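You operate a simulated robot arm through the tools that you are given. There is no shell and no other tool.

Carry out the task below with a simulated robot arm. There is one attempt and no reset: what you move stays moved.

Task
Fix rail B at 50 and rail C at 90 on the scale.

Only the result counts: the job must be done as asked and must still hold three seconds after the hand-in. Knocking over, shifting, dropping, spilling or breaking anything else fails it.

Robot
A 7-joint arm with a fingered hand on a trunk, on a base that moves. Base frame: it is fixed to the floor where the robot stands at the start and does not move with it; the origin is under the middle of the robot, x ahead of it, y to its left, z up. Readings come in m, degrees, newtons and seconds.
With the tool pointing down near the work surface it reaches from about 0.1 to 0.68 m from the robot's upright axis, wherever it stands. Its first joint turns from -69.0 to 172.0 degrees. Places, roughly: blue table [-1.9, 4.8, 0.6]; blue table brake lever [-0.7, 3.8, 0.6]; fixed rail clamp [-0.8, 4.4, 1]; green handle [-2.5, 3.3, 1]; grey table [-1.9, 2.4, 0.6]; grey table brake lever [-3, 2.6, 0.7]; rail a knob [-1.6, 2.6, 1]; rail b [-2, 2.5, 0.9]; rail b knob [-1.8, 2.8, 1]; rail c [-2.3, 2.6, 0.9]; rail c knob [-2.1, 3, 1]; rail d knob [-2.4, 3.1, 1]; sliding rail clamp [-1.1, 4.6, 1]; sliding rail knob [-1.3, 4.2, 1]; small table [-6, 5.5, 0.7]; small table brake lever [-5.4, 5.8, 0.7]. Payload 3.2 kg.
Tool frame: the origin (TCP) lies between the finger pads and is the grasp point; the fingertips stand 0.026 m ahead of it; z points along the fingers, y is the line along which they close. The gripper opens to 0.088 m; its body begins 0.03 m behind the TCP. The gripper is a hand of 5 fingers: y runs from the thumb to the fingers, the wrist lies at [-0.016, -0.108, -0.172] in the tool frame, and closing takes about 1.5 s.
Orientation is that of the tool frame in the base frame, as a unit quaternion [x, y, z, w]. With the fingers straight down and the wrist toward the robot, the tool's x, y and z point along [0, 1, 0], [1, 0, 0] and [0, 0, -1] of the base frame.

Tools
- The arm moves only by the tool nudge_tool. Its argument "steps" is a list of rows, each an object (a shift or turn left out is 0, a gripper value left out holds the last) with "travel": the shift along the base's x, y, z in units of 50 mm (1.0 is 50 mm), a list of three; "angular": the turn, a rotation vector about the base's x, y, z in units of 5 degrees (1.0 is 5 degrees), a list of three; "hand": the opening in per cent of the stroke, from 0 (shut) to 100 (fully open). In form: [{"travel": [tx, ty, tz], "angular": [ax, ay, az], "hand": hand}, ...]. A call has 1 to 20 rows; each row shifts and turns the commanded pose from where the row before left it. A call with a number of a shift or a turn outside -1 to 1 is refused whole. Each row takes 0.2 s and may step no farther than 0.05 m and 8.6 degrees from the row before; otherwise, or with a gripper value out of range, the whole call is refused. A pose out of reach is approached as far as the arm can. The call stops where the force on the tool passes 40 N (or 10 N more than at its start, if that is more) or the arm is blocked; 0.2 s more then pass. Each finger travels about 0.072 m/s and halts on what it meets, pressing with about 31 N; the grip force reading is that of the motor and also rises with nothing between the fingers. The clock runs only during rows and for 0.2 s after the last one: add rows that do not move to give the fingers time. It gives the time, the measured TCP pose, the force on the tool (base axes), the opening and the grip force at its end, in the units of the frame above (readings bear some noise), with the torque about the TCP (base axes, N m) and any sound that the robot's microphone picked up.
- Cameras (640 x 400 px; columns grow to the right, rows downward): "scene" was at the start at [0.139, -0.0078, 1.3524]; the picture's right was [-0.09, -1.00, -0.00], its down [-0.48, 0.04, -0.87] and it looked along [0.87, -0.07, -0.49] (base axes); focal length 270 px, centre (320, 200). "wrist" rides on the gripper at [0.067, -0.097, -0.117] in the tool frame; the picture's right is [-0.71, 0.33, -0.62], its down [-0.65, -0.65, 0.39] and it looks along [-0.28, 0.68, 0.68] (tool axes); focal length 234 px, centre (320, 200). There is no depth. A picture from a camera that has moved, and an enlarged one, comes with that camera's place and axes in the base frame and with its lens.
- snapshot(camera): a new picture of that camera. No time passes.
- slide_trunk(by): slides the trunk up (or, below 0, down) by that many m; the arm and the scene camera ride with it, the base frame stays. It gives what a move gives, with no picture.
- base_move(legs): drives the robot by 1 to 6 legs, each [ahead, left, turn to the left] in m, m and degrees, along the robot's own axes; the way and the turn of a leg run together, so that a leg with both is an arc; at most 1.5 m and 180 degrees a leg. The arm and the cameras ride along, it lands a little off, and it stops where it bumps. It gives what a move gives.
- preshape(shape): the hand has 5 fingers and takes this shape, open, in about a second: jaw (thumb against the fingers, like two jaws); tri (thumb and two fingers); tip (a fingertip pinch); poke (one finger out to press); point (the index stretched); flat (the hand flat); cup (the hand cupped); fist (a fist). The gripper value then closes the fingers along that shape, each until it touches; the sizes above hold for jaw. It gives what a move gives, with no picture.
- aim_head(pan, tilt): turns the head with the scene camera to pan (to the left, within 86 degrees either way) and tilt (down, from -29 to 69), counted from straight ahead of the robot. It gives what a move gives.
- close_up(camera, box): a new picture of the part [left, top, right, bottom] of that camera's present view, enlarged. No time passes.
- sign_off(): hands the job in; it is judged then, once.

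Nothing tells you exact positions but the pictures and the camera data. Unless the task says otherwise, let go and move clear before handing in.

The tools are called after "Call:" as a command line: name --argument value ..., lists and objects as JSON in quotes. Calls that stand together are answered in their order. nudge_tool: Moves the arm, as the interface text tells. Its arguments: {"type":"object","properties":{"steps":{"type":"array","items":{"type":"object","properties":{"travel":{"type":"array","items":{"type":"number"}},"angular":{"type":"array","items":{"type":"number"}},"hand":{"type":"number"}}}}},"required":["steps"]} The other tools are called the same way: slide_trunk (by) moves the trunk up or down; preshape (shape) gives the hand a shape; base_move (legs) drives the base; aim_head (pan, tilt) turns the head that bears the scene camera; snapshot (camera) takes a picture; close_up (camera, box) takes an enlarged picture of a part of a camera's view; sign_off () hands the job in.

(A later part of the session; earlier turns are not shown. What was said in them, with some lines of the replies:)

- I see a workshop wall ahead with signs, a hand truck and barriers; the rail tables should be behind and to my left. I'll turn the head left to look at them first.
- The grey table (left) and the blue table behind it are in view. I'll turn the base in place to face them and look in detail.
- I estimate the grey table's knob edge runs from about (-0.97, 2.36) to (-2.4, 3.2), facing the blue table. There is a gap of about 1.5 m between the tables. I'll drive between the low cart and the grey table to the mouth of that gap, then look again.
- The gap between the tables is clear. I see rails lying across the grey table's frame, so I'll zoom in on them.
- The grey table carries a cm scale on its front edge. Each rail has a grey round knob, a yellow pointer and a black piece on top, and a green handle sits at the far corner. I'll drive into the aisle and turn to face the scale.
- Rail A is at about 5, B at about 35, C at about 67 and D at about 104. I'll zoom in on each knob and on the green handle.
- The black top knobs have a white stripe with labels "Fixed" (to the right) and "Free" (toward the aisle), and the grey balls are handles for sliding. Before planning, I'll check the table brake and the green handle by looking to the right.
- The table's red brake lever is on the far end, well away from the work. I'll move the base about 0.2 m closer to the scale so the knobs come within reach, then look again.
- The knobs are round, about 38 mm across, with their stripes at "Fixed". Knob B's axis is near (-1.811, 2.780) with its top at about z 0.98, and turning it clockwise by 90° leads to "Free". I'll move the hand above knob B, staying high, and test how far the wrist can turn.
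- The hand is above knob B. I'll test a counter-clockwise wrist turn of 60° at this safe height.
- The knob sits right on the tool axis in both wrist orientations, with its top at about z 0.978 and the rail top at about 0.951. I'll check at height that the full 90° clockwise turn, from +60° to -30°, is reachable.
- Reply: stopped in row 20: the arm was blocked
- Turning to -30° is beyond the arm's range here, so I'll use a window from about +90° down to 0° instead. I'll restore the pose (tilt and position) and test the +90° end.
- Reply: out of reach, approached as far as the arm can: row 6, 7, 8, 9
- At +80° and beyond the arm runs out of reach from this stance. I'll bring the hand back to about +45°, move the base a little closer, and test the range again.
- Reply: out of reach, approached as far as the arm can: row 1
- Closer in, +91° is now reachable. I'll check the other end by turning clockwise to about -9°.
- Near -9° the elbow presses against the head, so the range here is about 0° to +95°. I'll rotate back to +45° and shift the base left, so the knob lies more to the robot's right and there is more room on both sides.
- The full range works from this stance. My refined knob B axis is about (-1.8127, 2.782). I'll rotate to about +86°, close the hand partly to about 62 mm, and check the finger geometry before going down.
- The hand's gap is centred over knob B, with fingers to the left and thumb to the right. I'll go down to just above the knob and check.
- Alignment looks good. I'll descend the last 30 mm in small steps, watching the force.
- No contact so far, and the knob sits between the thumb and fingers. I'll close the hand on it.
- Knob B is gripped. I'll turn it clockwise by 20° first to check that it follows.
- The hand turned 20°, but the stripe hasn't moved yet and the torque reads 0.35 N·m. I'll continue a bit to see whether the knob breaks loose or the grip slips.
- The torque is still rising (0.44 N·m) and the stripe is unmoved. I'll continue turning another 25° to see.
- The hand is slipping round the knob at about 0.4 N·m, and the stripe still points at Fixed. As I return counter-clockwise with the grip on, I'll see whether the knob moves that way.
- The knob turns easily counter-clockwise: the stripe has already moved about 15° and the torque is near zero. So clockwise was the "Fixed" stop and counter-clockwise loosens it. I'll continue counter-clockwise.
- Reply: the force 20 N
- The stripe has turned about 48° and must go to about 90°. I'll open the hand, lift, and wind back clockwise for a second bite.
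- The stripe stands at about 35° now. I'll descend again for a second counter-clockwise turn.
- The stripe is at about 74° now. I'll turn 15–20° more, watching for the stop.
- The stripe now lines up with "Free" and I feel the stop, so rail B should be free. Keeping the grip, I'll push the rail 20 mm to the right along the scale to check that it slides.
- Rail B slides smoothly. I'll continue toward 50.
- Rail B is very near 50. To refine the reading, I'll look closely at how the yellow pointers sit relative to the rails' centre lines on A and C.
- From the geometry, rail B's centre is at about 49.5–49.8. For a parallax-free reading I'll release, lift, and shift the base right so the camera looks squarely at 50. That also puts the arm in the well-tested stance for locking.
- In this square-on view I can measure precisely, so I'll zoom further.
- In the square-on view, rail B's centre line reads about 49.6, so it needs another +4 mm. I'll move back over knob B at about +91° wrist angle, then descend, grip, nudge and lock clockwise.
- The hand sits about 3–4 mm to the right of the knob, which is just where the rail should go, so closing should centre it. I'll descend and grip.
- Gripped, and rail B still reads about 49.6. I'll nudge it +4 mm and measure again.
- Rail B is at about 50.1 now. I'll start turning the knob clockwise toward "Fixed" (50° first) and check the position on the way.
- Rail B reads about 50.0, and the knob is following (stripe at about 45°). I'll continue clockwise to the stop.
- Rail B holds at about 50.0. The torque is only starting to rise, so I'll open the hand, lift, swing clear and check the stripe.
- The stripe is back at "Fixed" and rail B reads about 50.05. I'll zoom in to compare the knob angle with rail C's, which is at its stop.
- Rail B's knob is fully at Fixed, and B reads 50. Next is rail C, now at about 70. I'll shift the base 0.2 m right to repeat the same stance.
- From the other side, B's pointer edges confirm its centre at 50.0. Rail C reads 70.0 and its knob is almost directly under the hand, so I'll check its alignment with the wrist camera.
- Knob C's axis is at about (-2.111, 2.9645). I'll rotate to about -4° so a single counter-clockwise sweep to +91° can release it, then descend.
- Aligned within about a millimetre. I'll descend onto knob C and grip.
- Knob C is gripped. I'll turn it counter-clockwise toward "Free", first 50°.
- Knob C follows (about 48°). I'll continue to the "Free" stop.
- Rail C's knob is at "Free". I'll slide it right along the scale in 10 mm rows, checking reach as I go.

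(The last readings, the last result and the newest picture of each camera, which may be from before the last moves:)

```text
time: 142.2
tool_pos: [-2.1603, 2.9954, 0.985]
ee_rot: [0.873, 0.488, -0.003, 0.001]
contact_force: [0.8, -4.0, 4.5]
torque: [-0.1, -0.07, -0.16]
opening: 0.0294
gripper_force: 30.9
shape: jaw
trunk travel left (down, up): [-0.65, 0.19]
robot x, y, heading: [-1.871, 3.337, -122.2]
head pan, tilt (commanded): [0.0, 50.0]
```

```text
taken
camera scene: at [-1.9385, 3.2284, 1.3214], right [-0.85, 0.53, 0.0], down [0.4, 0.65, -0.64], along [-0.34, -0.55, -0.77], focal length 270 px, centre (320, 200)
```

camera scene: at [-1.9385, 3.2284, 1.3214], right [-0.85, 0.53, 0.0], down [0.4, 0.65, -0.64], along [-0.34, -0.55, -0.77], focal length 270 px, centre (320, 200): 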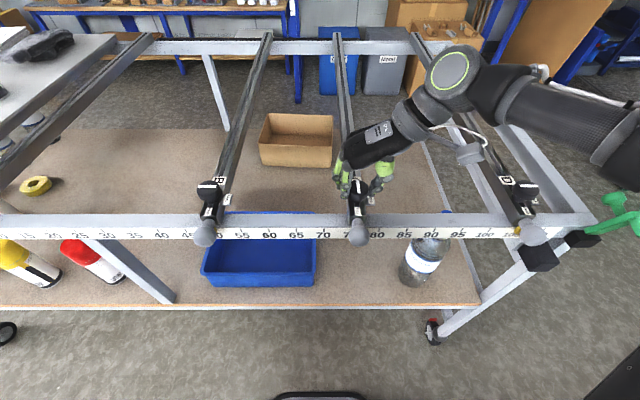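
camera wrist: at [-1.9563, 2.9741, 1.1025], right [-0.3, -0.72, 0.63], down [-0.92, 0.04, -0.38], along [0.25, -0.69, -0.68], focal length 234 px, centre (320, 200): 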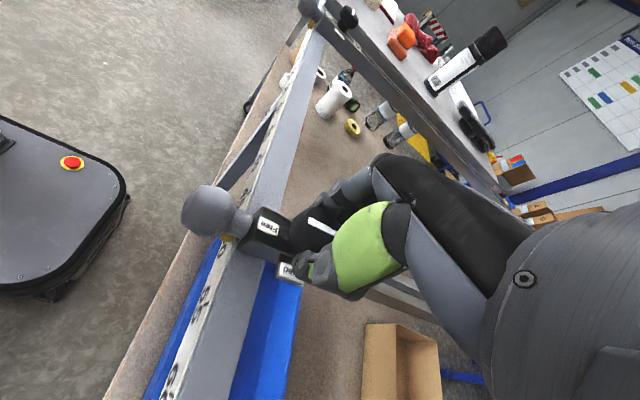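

Call:
nudge_tool --steps '[{"travel": [-0.17, 0.105, 0]}, {"travel": [-0.17, 0.105, 0]}, {"travel": [-0.17, 0.105, 0]}, {"travel": [-0.17, 0.105, 0]}, {"travel": [-0.17, 0.105, 0]}, {"travel": [-0.17, 0.105, 0]}, {}]'

Call:
snapshot --camera "scene"

```text
time: 143.8
tool_pos: [-2.2128, 3.0265, 0.9857]
ee_rot: [0.872, 0.489, -0.002, 0.001]
contact_force: [2.8, -1.3, 2.2]
torque: [-0.04, -0.07, -0.09]
opening: 0.0296
gripper_force: 30.7
shape: jaw
trunk travel left (down, up): [-0.65, 0.19]
robot x, y, heading: [-1.8695, 3.337, -121.8]
head pan, tilt (commanded): [0.0, 50.0]
```

```text
taken
camera scene: at [-1.9381, 3.229, 1.3214], right [-0.85, 0.53, 0.0], down [0.4, 0.65, -0.64], along [-0.34, -0.55, -0.77], focal length 270 px, centre (320, 200)
```

scene: 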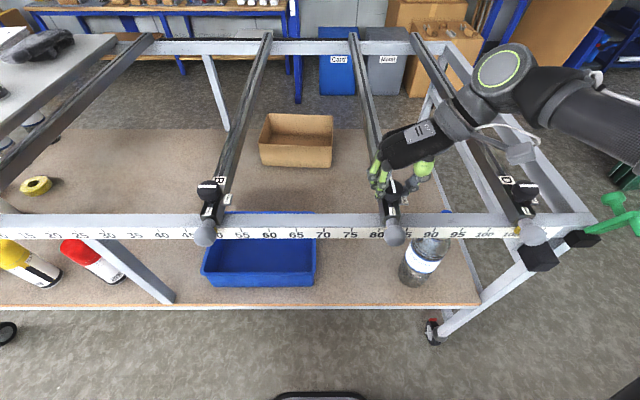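

Call:
nudge_tool --steps '[{"travel": [-0.17, 0.105, 0]}, {"travel": [-0.17, 0.105, 0]}, {"travel": [-0.17, 0.105, 0]}, {"travel": [-0.17, 0.105, 0]}, {}]'

```text
time: 145.0
tool_pos: [-2.245, 3.0461, 0.985]
ee_rot: [0.872, 0.489, -0.003, 0.0]
contact_force: [2.4, -0.6, 1.3]
torque: [-0.07, -0.1, -0.09]
opening: 0.0297
gripper_force: 31.4
shape: jaw
trunk travel left (down, up): [-0.65, 0.19]
robot x, y, heading: [-1.8735, 3.3363, -122.1]
head pan, tilt (commanded): [0.0, 50.0]
```

Call:
nudge_tool --steps '[{"travel": [-0.17, 0.105, 0]}, {"travel": [-0.17, 0.105, 0]}, {"travel": [-0.17, 0.105, 0]}, {"travel": [-0.17, 0.105, 0]}, {}]'

Call:
snapshot --camera "scene"

Call:
close_up --camera "scene" --box '[380, 170, 460, 250]'

```text
time: 146.2
tool_pos: [-2.2793, 3.0686, 0.9855]
ee_rot: [0.873, 0.488, -0.002, 0.001]
contact_force: [2.5, -2.5, 1.4]
torque: [-0.04, -0.09, -0.08]
opening: 0.0295
gripper_force: 31.1
shape: jaw
trunk travel left (down, up): [-0.65, 0.19]
robot x, y, heading: [-1.8703, 3.3348, -121.8]
head pan, tilt (commanded): [0.0, 50.0]
```

```text
taken
camera scene: at [-1.9383, 3.2286, 1.3214], right [-0.85, 0.53, 0.0], down [0.4, 0.65, -0.64], along [-0.34, -0.55, -0.77], focal length 270 px, centre (320, 200)
```

scene: 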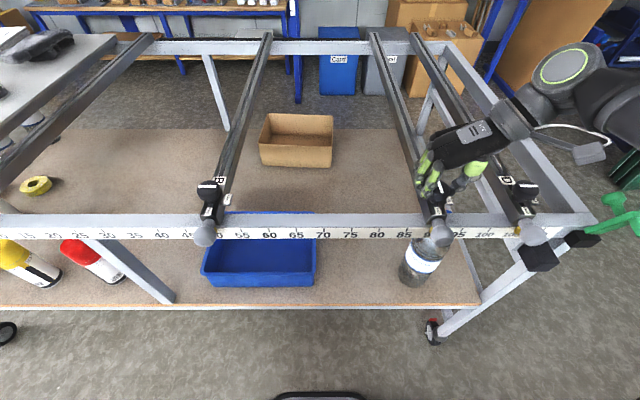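

```text
5.00 times, centred on (420, 210) of scene
camera zoom: at [-1.9383, 3.2286, 1.3214], right [-0.85, 0.53, 0.0], down [0.4, 0.65, -0.64], along [-0.34, -0.55, -0.77], focal length 1351 px, centre (-180, 150)
```

zoom: 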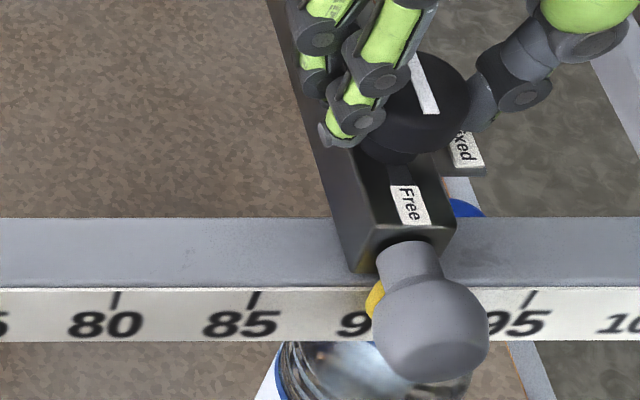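

Rail C is at about 89.7. I'll release, lift well clear and shift the base right for a square-on reading at 90.

Call:
nudge_tool --steps '[{"hand": 66}, {}, {}, {}, {"travel": [0, 0, 0.5]}, {"travel": [0, 0, 0.8]}, {"travel": [0, 0, 0.8]}, {"travel": [0, 0, 0.9]}, {}]'

Call:
base_move --legs '[[0.0, -0.195, 0]]'

Call:
snapshot --camera "scene"

Call:
close_up --camera "scene" --box '[290, 210, 350, 250]'

Call:
close_up --camera "scene" --box '[270, 170, 370, 260]'

```text
time: 148.2
tool_pos: [-2.2818, 3.07, 1.1356]
ee_rot: [0.872, 0.489, -0.002, 0.001]
contact_force: [-0.6, 0.3, -0.2]
torque: [-0.03, 0.02, 0.0]
opening: 0.0576
gripper_force: 0.1
shape: jaw
trunk travel left (down, up): [-0.65, 0.19]
robot x, y, heading: [-1.8734, 3.3349, -121.9]
head pan, tilt (commanded): [0.0, 50.0]
```

```text
time: 149.8
tool_pos: [-2.446, 3.1715, 1.1349]
ee_rot: [0.872, 0.489, -0.003, 0.0]
contact_force: [-0.6, 0.1, -0.2]
torque: [-0.03, -0.04, -0.01]
opening: 0.0579
gripper_force: 0.0
shape: jaw
trunk travel left (down, up): [-0.65, 0.19]
robot x, y, heading: [-2.0366, 3.4373, -121.7]
head pan, tilt (commanded): [0.0, 50.0]
```

```text
taken
camera scene: at [-2.1051, 3.3315, 1.3213], right [-0.85, 0.53, 0.0], down [0.4, 0.65, -0.64], along [-0.34, -0.55, -0.77], focal length 270 px, centre (320, 200)
```

scene: 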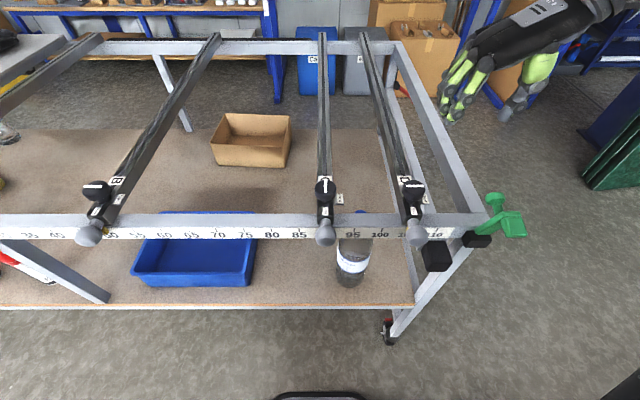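

```text
10.00 times, centred on (320, 230) of scene
camera zoom: at [-2.1051, 3.3315, 1.3213], right [-0.85, 0.53, 0.0], down [0.4, 0.65, -0.64], along [-0.34, -0.55, -0.77], focal length 2703 px, centre (320, -100)
```

zoom: 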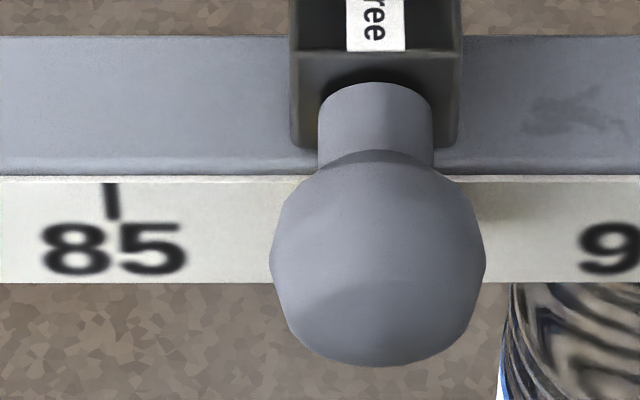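

```text
4.44 times, centred on (320, 215) of scene
camera zoom: at [-2.1051, 3.3315, 1.3213], right [-0.85, 0.53, 0.0], down [0.4, 0.65, -0.64], along [-0.34, -0.55, -0.77], focal length 1201 px, centre (320, 133)
```

zoom: 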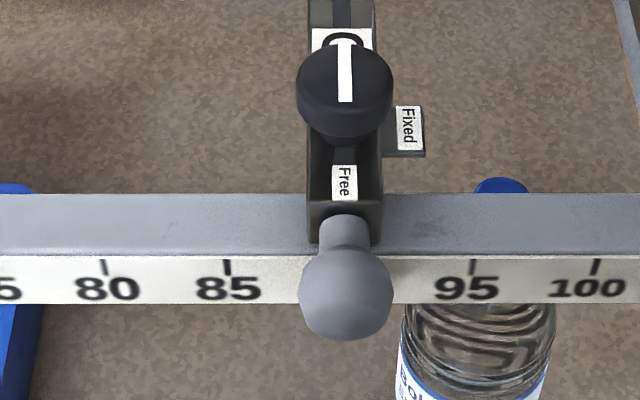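

Square-on, rail C reads 89.74, so it needs about +2.6 mm. I'll move back over knob C and check before descending.

Call:
nudge_tool --steps '[{"travel": [0.658, -0.406, 0]}, {"travel": [0.658, -0.406, 0]}, {"travel": [0.658, -0.406, 0]}, {"travel": [0.658, -0.406, -0.4]}, {"travel": [0.658, -0.406, -0.6]}, {}]'

Call:
close_up --camera "wrist" --box '[180, 180, 380, 325]'

Call:
snapshot --camera "scene"

```text
time: 151.2
tool_pos: [-2.2807, 3.0717, 1.0855]
ee_rot: [0.872, 0.489, -0.002, 0.002]
contact_force: [0.4, 0.0, -0.1]
torque: [0.0, 0.01, 0.01]
opening: 0.0576
gripper_force: 0.0
shape: jaw
trunk travel left (down, up): [-0.65, 0.19]
robot x, y, heading: [-2.0393, 3.439, -121.7]
head pan, tilt (commanded): [0.0, 50.0]
```

```text
2.76 times, centred on (280, 252) of wrist
camera zoom: at [-2.3286, 3.1783, 1.2027], right [-0.08, -0.77, 0.63], down [-0.9, -0.22, -0.38], along [0.43, -0.6, -0.68], focal length 646 px, centre (430, 55)
```

zoom: 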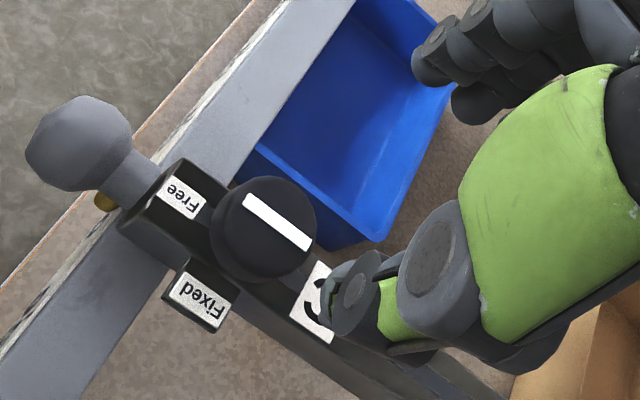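

```text
taken
camera scene: at [-2.1051, 3.3319, 1.3214], right [-0.85, 0.53, 0.0], down [0.4, 0.65, -0.64], along [-0.34, -0.55, -0.77], focal length 270 px, centre (320, 200)
```

scene: 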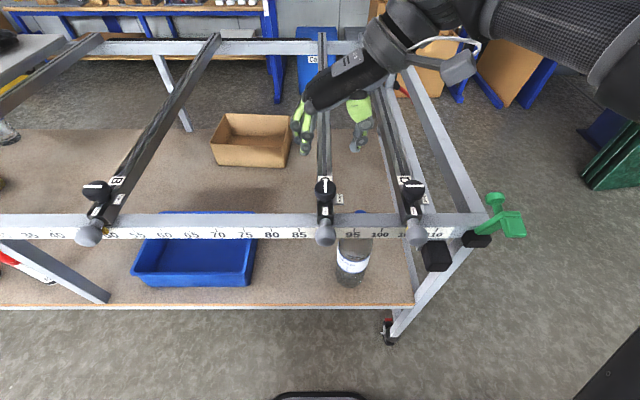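

Call:
nudge_tool --steps '[{"travel": [-0.026, -0.043, -0.6], "hand": 68}, {"travel": [0, 0, -0.6]}, {"travel": [0, 0, -0.4]}, {"travel": [0, 0, -0.2]}, {"travel": [0, 0, -0.2]}, {}]'

Call:
nudge_tool --steps '[{"hand": 45}, {"hand": 30}, {"hand": 15}, {"hand": 0}, {}, {}, {}]'

Call:
close_up --camera "scene" --box '[270, 170, 370, 260]'

Call:
close_up --camera "scene" --box '[295, 210, 355, 250]'

```text
time: 152.6
tool_pos: [-2.2828, 3.0676, 0.9845]
ee_rot: [0.872, 0.49, -0.003, 0.001]
contact_force: [-0.2, 0.4, -0.6]
torque: [0.05, 0.03, -0.01]
opening: 0.0594
gripper_force: 0.1
shape: jaw
trunk travel left (down, up): [-0.65, 0.19]
robot x, y, heading: [-2.0411, 3.4404, -121.7]
head pan, tilt (commanded): [0.0, 50.0]
```

```text
time: 154.2
tool_pos: [-2.2825, 3.0684, 0.9854]
ee_rot: [0.872, 0.49, -0.002, 0.002]
contact_force: [-0.9, -0.2, -0.8]
torque: [0.03, 0.08, -0.06]
opening: 0.0305
gripper_force: 31.1
shape: jaw
trunk travel left (down, up): [-0.65, 0.19]
robot x, y, heading: [-2.035, 3.4378, -121.7]
head pan, tilt (commanded): [0.0, 50.0]
```

```text
4.44 times, centred on (320, 215) of scene
camera zoom: at [-2.1049, 3.3309, 1.3213], right [-0.85, 0.53, 0.0], down [0.4, 0.65, -0.64], along [-0.34, -0.55, -0.77], focal length 1201 px, centre (320, 133)
```

zoom: 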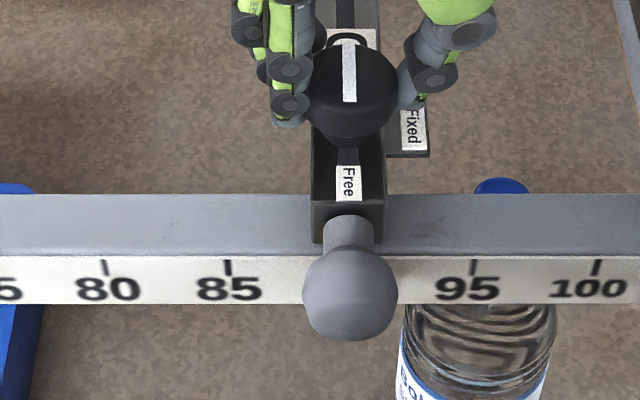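

```text
10.00 times, centred on (325, 230) of scene
camera zoom: at [-2.1049, 3.3309, 1.3213], right [-0.85, 0.53, 0.0], down [0.4, 0.65, -0.64], along [-0.34, -0.55, -0.77], focal length 2703 px, centre (270, -100)
```

zoom: 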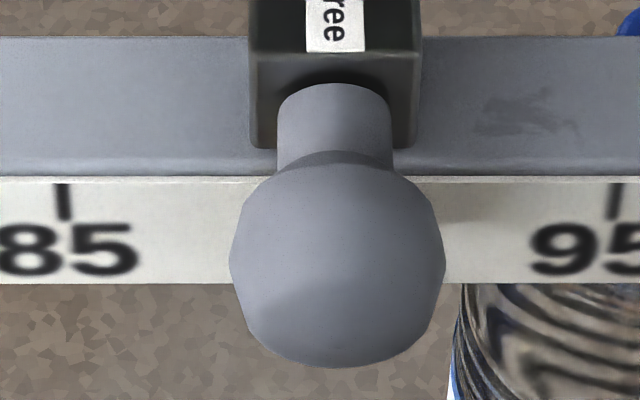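

Gripped, with rail C at about 89.87. A small +2 mm nudge, then I measure.

Call:
nudge_tool --steps '[{"travel": [-0.034, 0.021, 0]}, {}, {}]'

Call:
close_up --camera "scene" --box '[295, 210, 355, 250]'

```text
time: 155.0
tool_pos: [-2.2836, 3.0678, 0.9853]
ee_rot: [0.872, 0.489, -0.004, 0.0]
contact_force: [3.0, -2.1, -2.3]
torque: [-0.03, 0.01, -0.09]
opening: 0.0304
gripper_force: 30.7
shape: jaw
trunk travel left (down, up): [-0.65, 0.19]
robot x, y, heading: [-2.0379, 3.4378, -122.0]
head pan, tilt (commanded): [0.0, 50.0]
```

```text
10.00 times, centred on (325, 230) of scene
camera zoom: at [-2.1039, 3.33, 1.3213], right [-0.85, 0.53, 0.0], down [0.4, 0.65, -0.64], along [-0.34, -0.55, -0.77], focal length 2703 px, centre (270, -100)
```

zoom: 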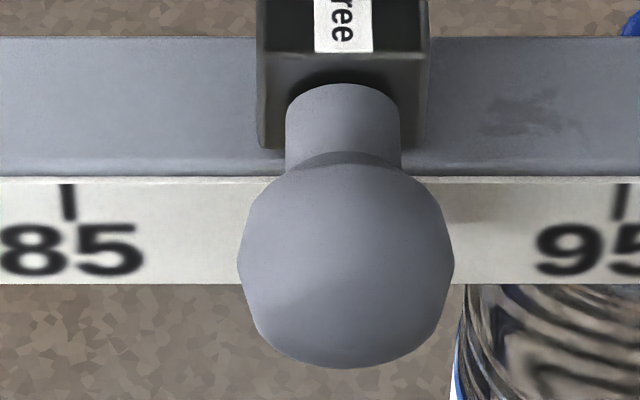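

Rail C is at about 89.92. I'll add about 1 mm and turn clockwise 50° toward Fixed, then check.

Call:
nudge_tool --steps '[{"travel": [-0.022, 0.0136, 0]}, {"angular": [0, 0, -1]}, {"angular": [0, 0, -1]}, {"angular": [0, 0, -1]}, {"angular": [0, 0, -1]}, {"angular": [0, 0, -1]}, {"angular": [0, 0, -1]}, {"angular": [0, 0, -1]}, {"angular": [0, 0, -1]}, {"angular": [0, 0, -1]}, {"angular": [0, 0, -1]}, {}]'

Call:
close_up --camera "scene" --box '[295, 210, 355, 250]'

Call:
close_up --camera "scene" --box '[260, 110, 380, 250]'

```text
time: 157.6
tool_pos: [-2.2851, 3.0712, 0.9862]
ee_rot: [0.997, 0.075, -0.003, -0.001]
contact_force: [5.1, 11.5, -6.5]
torque: [0.24, 0.01, 0.09]
opening: 0.0289
gripper_force: 30.5
shape: jaw
trunk travel left (down, up): [-0.65, 0.19]
robot x, y, heading: [-2.035, 3.4382, -121.8]
head pan, tilt (commanded): [0.0, 50.0]
```

```text
10.00 times, centred on (325, 230) of scene
camera zoom: at [-2.1039, 3.3339, 1.3216], right [-0.85, 0.53, 0.0], down [0.4, 0.65, -0.64], along [-0.34, -0.55, -0.76], focal length 2703 px, centre (270, -100)
```

zoom: 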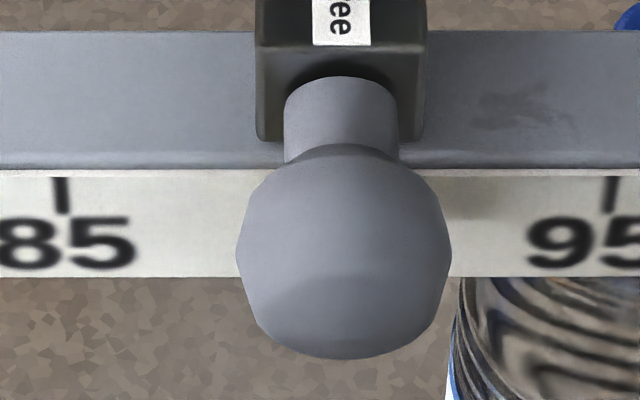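

```text
2.86 times, centred on (320, 180) of scene
camera zoom: at [-2.1039, 3.3339, 1.3216], right [-0.85, 0.53, 0.0], down [0.4, 0.65, -0.64], along [-0.34, -0.55, -0.76], focal length 772 px, centre (320, 257)
```

zoom: 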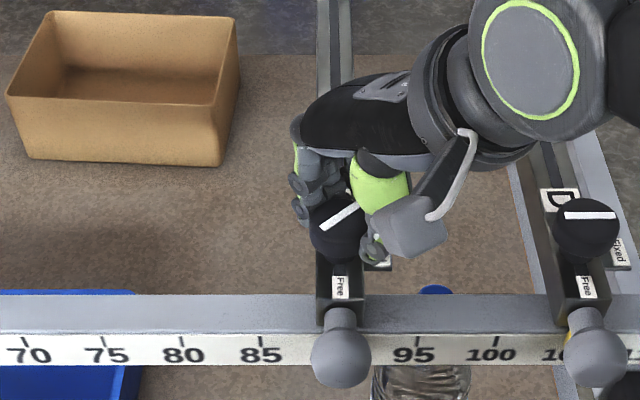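

Rail C reads about 90.05. I'll continue turning to Fixed.

Call:
nudge_tool --steps '[{"angular": [0, 0, -1]}, {"angular": [0, 0, -1]}, {"angular": [0, 0, -1]}, {"angular": [0, 0, -1]}, {"angular": [0, 0, -1]}, {"angular": [0, 0, -1]}, {"angular": [0, 0, -1]}, {"angular": [0, 0, -1]}, {}]'

Call:
close_up --camera "scene" --box '[295, 210, 355, 250]'

Call:
nudge_tool --steps '[{"angular": [0, 0, -1]}, {"angular": [0, 0, -1]}, {}]'

Call:
close_up --camera "scene" --box '[295, 210, 355, 250]'

Call:
close_up --camera "wrist" --box '[180, 180, 380, 325]'

```text
time: 159.6
tool_pos: [-2.2834, 3.0724, 0.9855]
ee_rot: [0.963, -0.27, -0.003, -0.001]
contact_force: [11.3, 13.6, -8.2]
torque: [0.32, -0.24, 0.09]
opening: 0.0274
gripper_force: 31.0
shape: jaw
trunk travel left (down, up): [-0.65, 0.19]
robot x, y, heading: [-2.0393, 3.4404, -121.7]
head pan, tilt (commanded): [0.0, 50.0]
```

```text
10.00 times, centred on (325, 230) of scene
camera zoom: at [-2.1019, 3.334, 1.3217], right [-0.85, 0.53, 0.0], down [0.4, 0.65, -0.65], along [-0.34, -0.55, -0.76], focal length 2703 px, centre (270, -100)
```

zoom: 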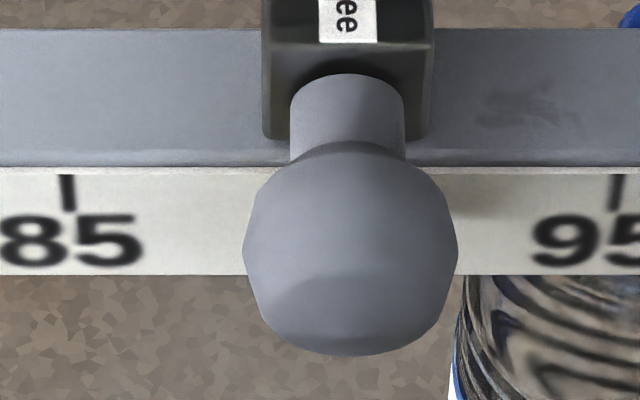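

```text
time: 160.4
tool_pos: [-2.2832, 3.0715, 0.9863]
ee_rot: [0.936, -0.353, -0.002, -0.001]
contact_force: [12.7, 12.4, -8.3]
torque: [0.26, -0.29, 0.15]
opening: 0.027
gripper_force: 31.4
shape: jaw
trunk travel left (down, up): [-0.65, 0.19]
robot x, y, heading: [-2.0391, 3.4405, -121.8]
head pan, tilt (commanded): [0.0, 50.0]
```

```text
10.00 times, centred on (325, 230) of scene
camera zoom: at [-2.1016, 3.3336, 1.3217], right [-0.85, 0.53, 0.0], down [0.4, 0.65, -0.65], along [-0.34, -0.55, -0.76], focal length 2703 px, centre (270, -100)
```

zoom: 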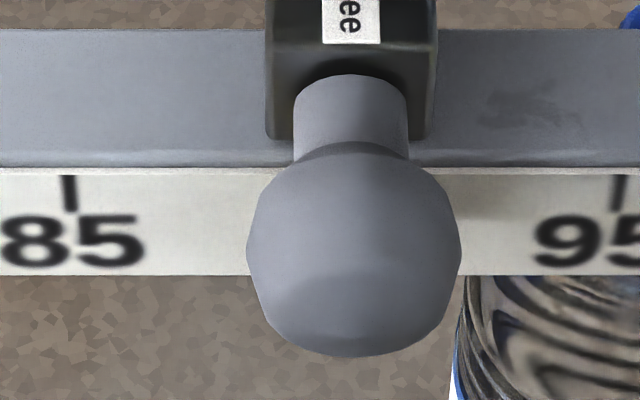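

```text
2.76 times, centred on (280, 252) of wrist
camera zoom: at [-2.1675, 3.0989, 1.1039], right [-0.75, 0.22, 0.63], down [-0.06, 0.92, -0.38], along [-0.66, -0.32, -0.68], focal length 646 px, centre (430, 55)
```

zoom: 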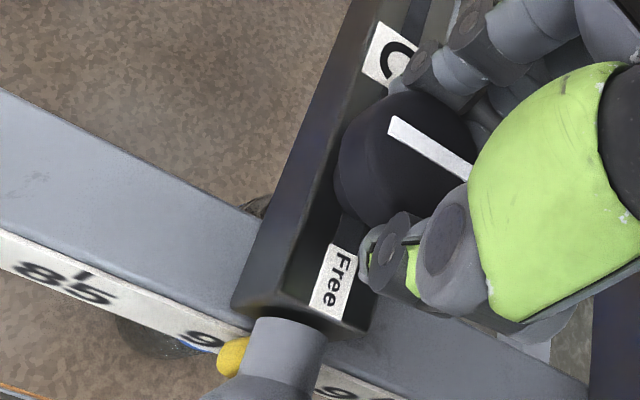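

Rail C reads about 90.07. I'll release, lift and swing clear to check the stripe.

Call:
nudge_tool --steps '[{"hand": 66}, {}, {}, {}, {"travel": [0, 0, 0.5]}, {"travel": [0, 0, 0.7]}, {"travel": [0, 0, 0.8]}, {"angular": [0, 0, 1]}, {"angular": [0, 0, 1]}, {"angular": [0, 0, 1]}, {"angular": [0, 0, 1]}, {"angular": [0, 0, 1]}, {"angular": [0, 0, 1]}, {"angular": [0, 0, 1]}, {"angular": [0, 0, 1]}, {"angular": [0, 0, 1]}, {"angular": [0, 0, 1]}, {"angular": [0, 0, 1]}, {"angular": [0, 0, 1]}, {}]'

Call:
snapshot --camera "scene"

Call:
close_up --camera "scene" --box '[305, 175, 345, 205]'

Call:
close_up --camera "scene" --box '[295, 210, 355, 250]'

Call:
close_up --camera "scene" --box '[65, 170, 145, 250]'

Call:
close_up --camera "scene" --box '[385, 170, 465, 250]'

```text
time: 164.6
tool_pos: [-2.2857, 3.0697, 1.0841]
ee_rot: [0.987, 0.164, -0.003, 0.0]
contact_force: [-0.4, 0.6, -0.2]
torque: [0.0, 0.0, -0.03]
opening: 0.0579
gripper_force: 0.1
shape: jaw
trunk travel left (down, up): [-0.65, 0.19]
robot x, y, heading: [-2.0348, 3.4393, -121.7]
head pan, tilt (commanded): [0.0, 50.0]
```

```text
taken
camera scene: at [-2.1045, 3.3313, 1.3214], right [-0.85, 0.53, 0.0], down [0.4, 0.65, -0.64], along [-0.34, -0.55, -0.77], focal length 270 px, centre (320, 200)
```

scene: 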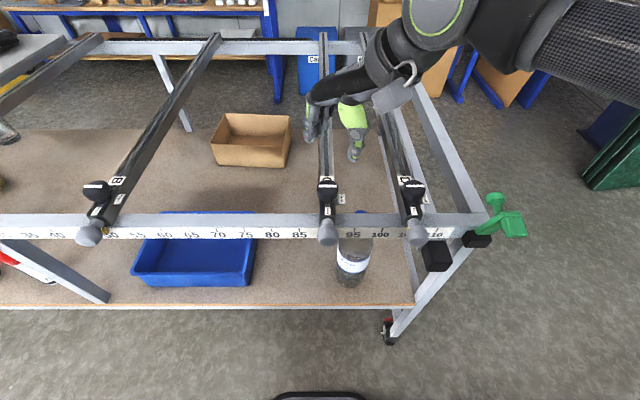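

```text
13.33 times, centred on (325, 190) of scene
camera zoom: at [-2.1045, 3.3313, 1.3214], right [-0.85, 0.53, 0.0], down [0.4, 0.65, -0.64], along [-0.34, -0.55, -0.77], focal length 3604 px, centre (253, 333)
```

zoom: 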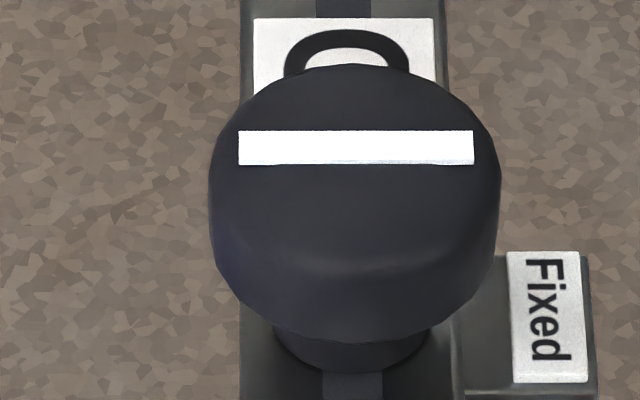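

```text
10.00 times, centred on (325, 230) of scene
camera zoom: at [-2.1045, 3.3313, 1.3214], right [-0.85, 0.53, 0.0], down [0.4, 0.65, -0.64], along [-0.34, -0.55, -0.77], focal length 2703 px, centre (270, -100)
```

zoom: 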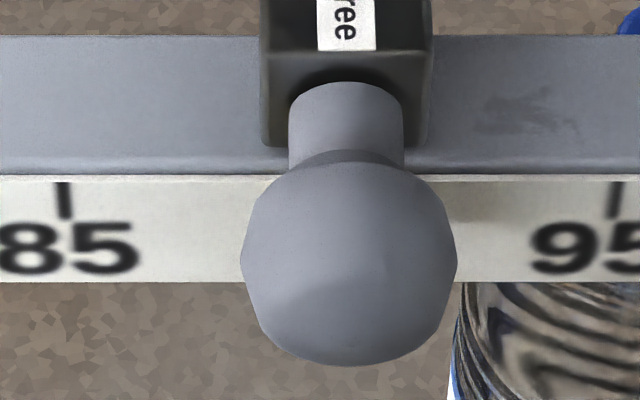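

```text
5.00 times, centred on (105, 210) of scene
camera zoom: at [-2.1045, 3.3313, 1.3214], right [-0.85, 0.53, 0.0], down [0.4, 0.65, -0.64], along [-0.34, -0.55, -0.77], focal length 1351 px, centre (1395, 150)
```

zoom: 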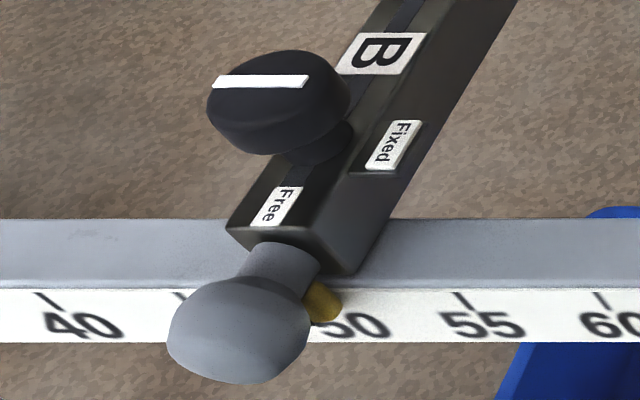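

```text
5.00 times, centred on (425, 210) of scene
camera zoom: at [-2.1045, 3.3313, 1.3214], right [-0.85, 0.53, 0.0], down [0.4, 0.65, -0.64], along [-0.34, -0.55, -0.77], focal length 1351 px, centre (-205, 150)
```

zoom: 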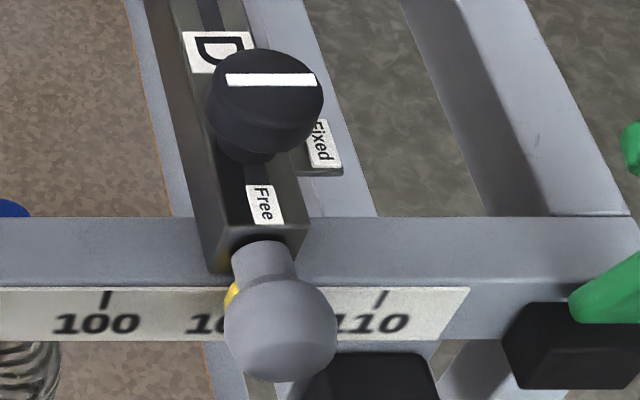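

Rail C's knob is back at Fixed and C reads about 90.1; B remains Fixed at 50, and A and D are untouched. I'll raise the hand, back the base away, and take a last overall look.

Call:
nudge_tool --steps '[{"travel": [0, 0, 0.8]}, {"travel": [0, 0, 0.8]}, {"travel": [0, 0, 0.6]}, {"hand": 100}, {}]'

Call:
base_move --legs '[[-0.25, 0.0, 0]]'

Call:
aim_head --pan 15 --tilt 35

Call:
snapshot --camera "scene"

```text
time: 165.8
tool_pos: [-2.2857, 3.0701, 1.1963]
ee_rot: [0.987, 0.161, -0.002, 0.0]
contact_force: [0.4, 0.4, -0.1]
torque: [-0.04, 0.01, -0.02]
opening: 0.088
gripper_force: 0.0
shape: jaw
trunk travel left (down, up): [-0.65, 0.19]
robot x, y, heading: [-2.0358, 3.4366, -121.5]
head pan, tilt (commanded): [0.0, 50.0]
```

```text
time: 167.6
tool_pos: [-2.1578, 3.2803, 1.1961]
ee_rot: [0.987, 0.161, -0.003, 0.0]
contact_force: [0.0, -0.9, 0.1]
torque: [-0.01, 0.01, 0.03]
opening: 0.0879
gripper_force: 0.1
shape: jaw
trunk travel left (down, up): [-0.65, 0.19]
robot x, y, heading: [-1.9057, 3.6463, -121.7]
head pan, tilt (commanded): [0.0, 50.0]
```

```text
time: 168.4
tool_pos: [-2.1575, 3.2782, 1.1956]
ee_rot: [0.987, 0.162, -0.003, -0.001]
contact_force: [-0.3, 0.3, -0.4]
torque: [0.0, 0.02, 0.01]
opening: 0.0878
gripper_force: 0.1
shape: jaw
trunk travel left (down, up): [-0.65, 0.19]
robot x, y, heading: [-1.9079, 3.6481, -121.8]
head pan, tilt (commanded): [15.0, 35.0]
```

```text
taken
camera scene: at [-1.9605, 3.5216, 1.343], right [-0.96, 0.29, 0.0], down [0.17, 0.55, -0.82], along [-0.24, -0.78, -0.57], focal length 270 px, centre (320, 200)
```

scene: 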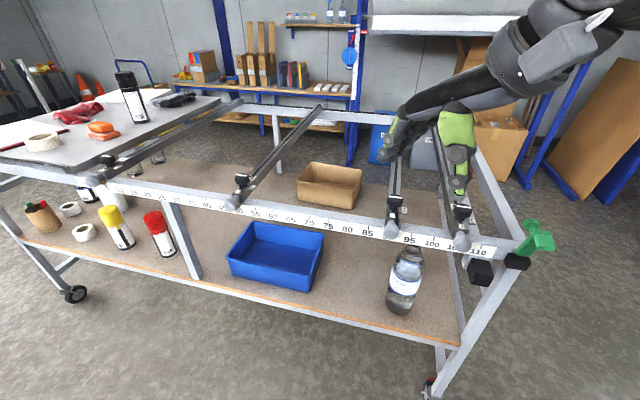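

Call:
close_up --camera "scene" --box '[210, 165, 270, 225]'

Call:
close_up --camera "scene" --box '[360, 185, 430, 245]'

```text
6.67 times, centred on (240, 195) of scene
camera zoom: at [-1.9605, 3.5216, 1.343], right [-0.96, 0.29, 0.0], down [0.17, 0.55, -0.82], along [-0.24, -0.78, -0.57], focal length 1802 px, centre (853, 233)
```

zoom: 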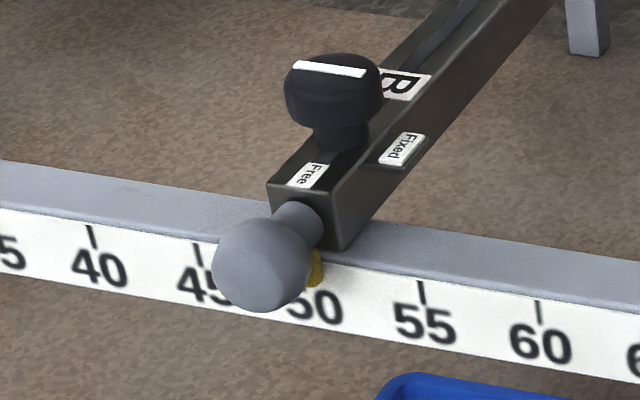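

```text
6.67 times, centred on (395, 215) of scene
camera zoom: at [-1.9605, 3.5216, 1.343], right [-0.96, 0.29, 0.0], down [0.17, 0.55, -0.82], along [-0.24, -0.78, -0.57], focal length 1802 px, centre (-180, 100)
```

zoom: 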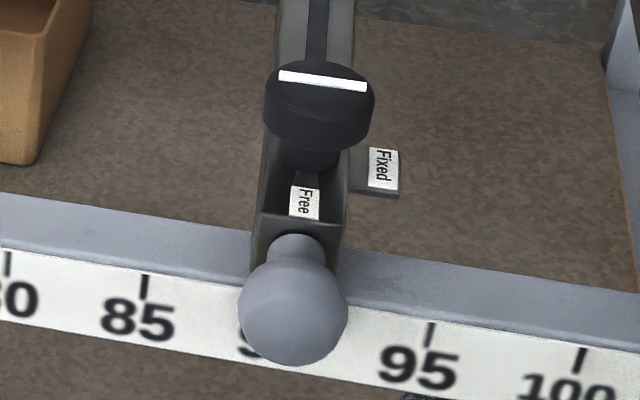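

Rail B's pointer stands at 50 and rail C's at 90. Both knobs are at "Fixed", nothing else has moved, and the hand is clear. I'm handing in.

Call:
sign_off

```text
The job is handed in.
```

Rail B is fixed at 50 and rail C at 90 on the scale, and I handed the job in with the hand clear of the table. By camera, B reads about 50.05 and C about 90.1, and both knob stripes point at "Fixed".

I judged "Fixed" from the stripes and did not push on the rails to test the lock. Rails A and D, the table and the items on it looked undisturbed in the last pictures.
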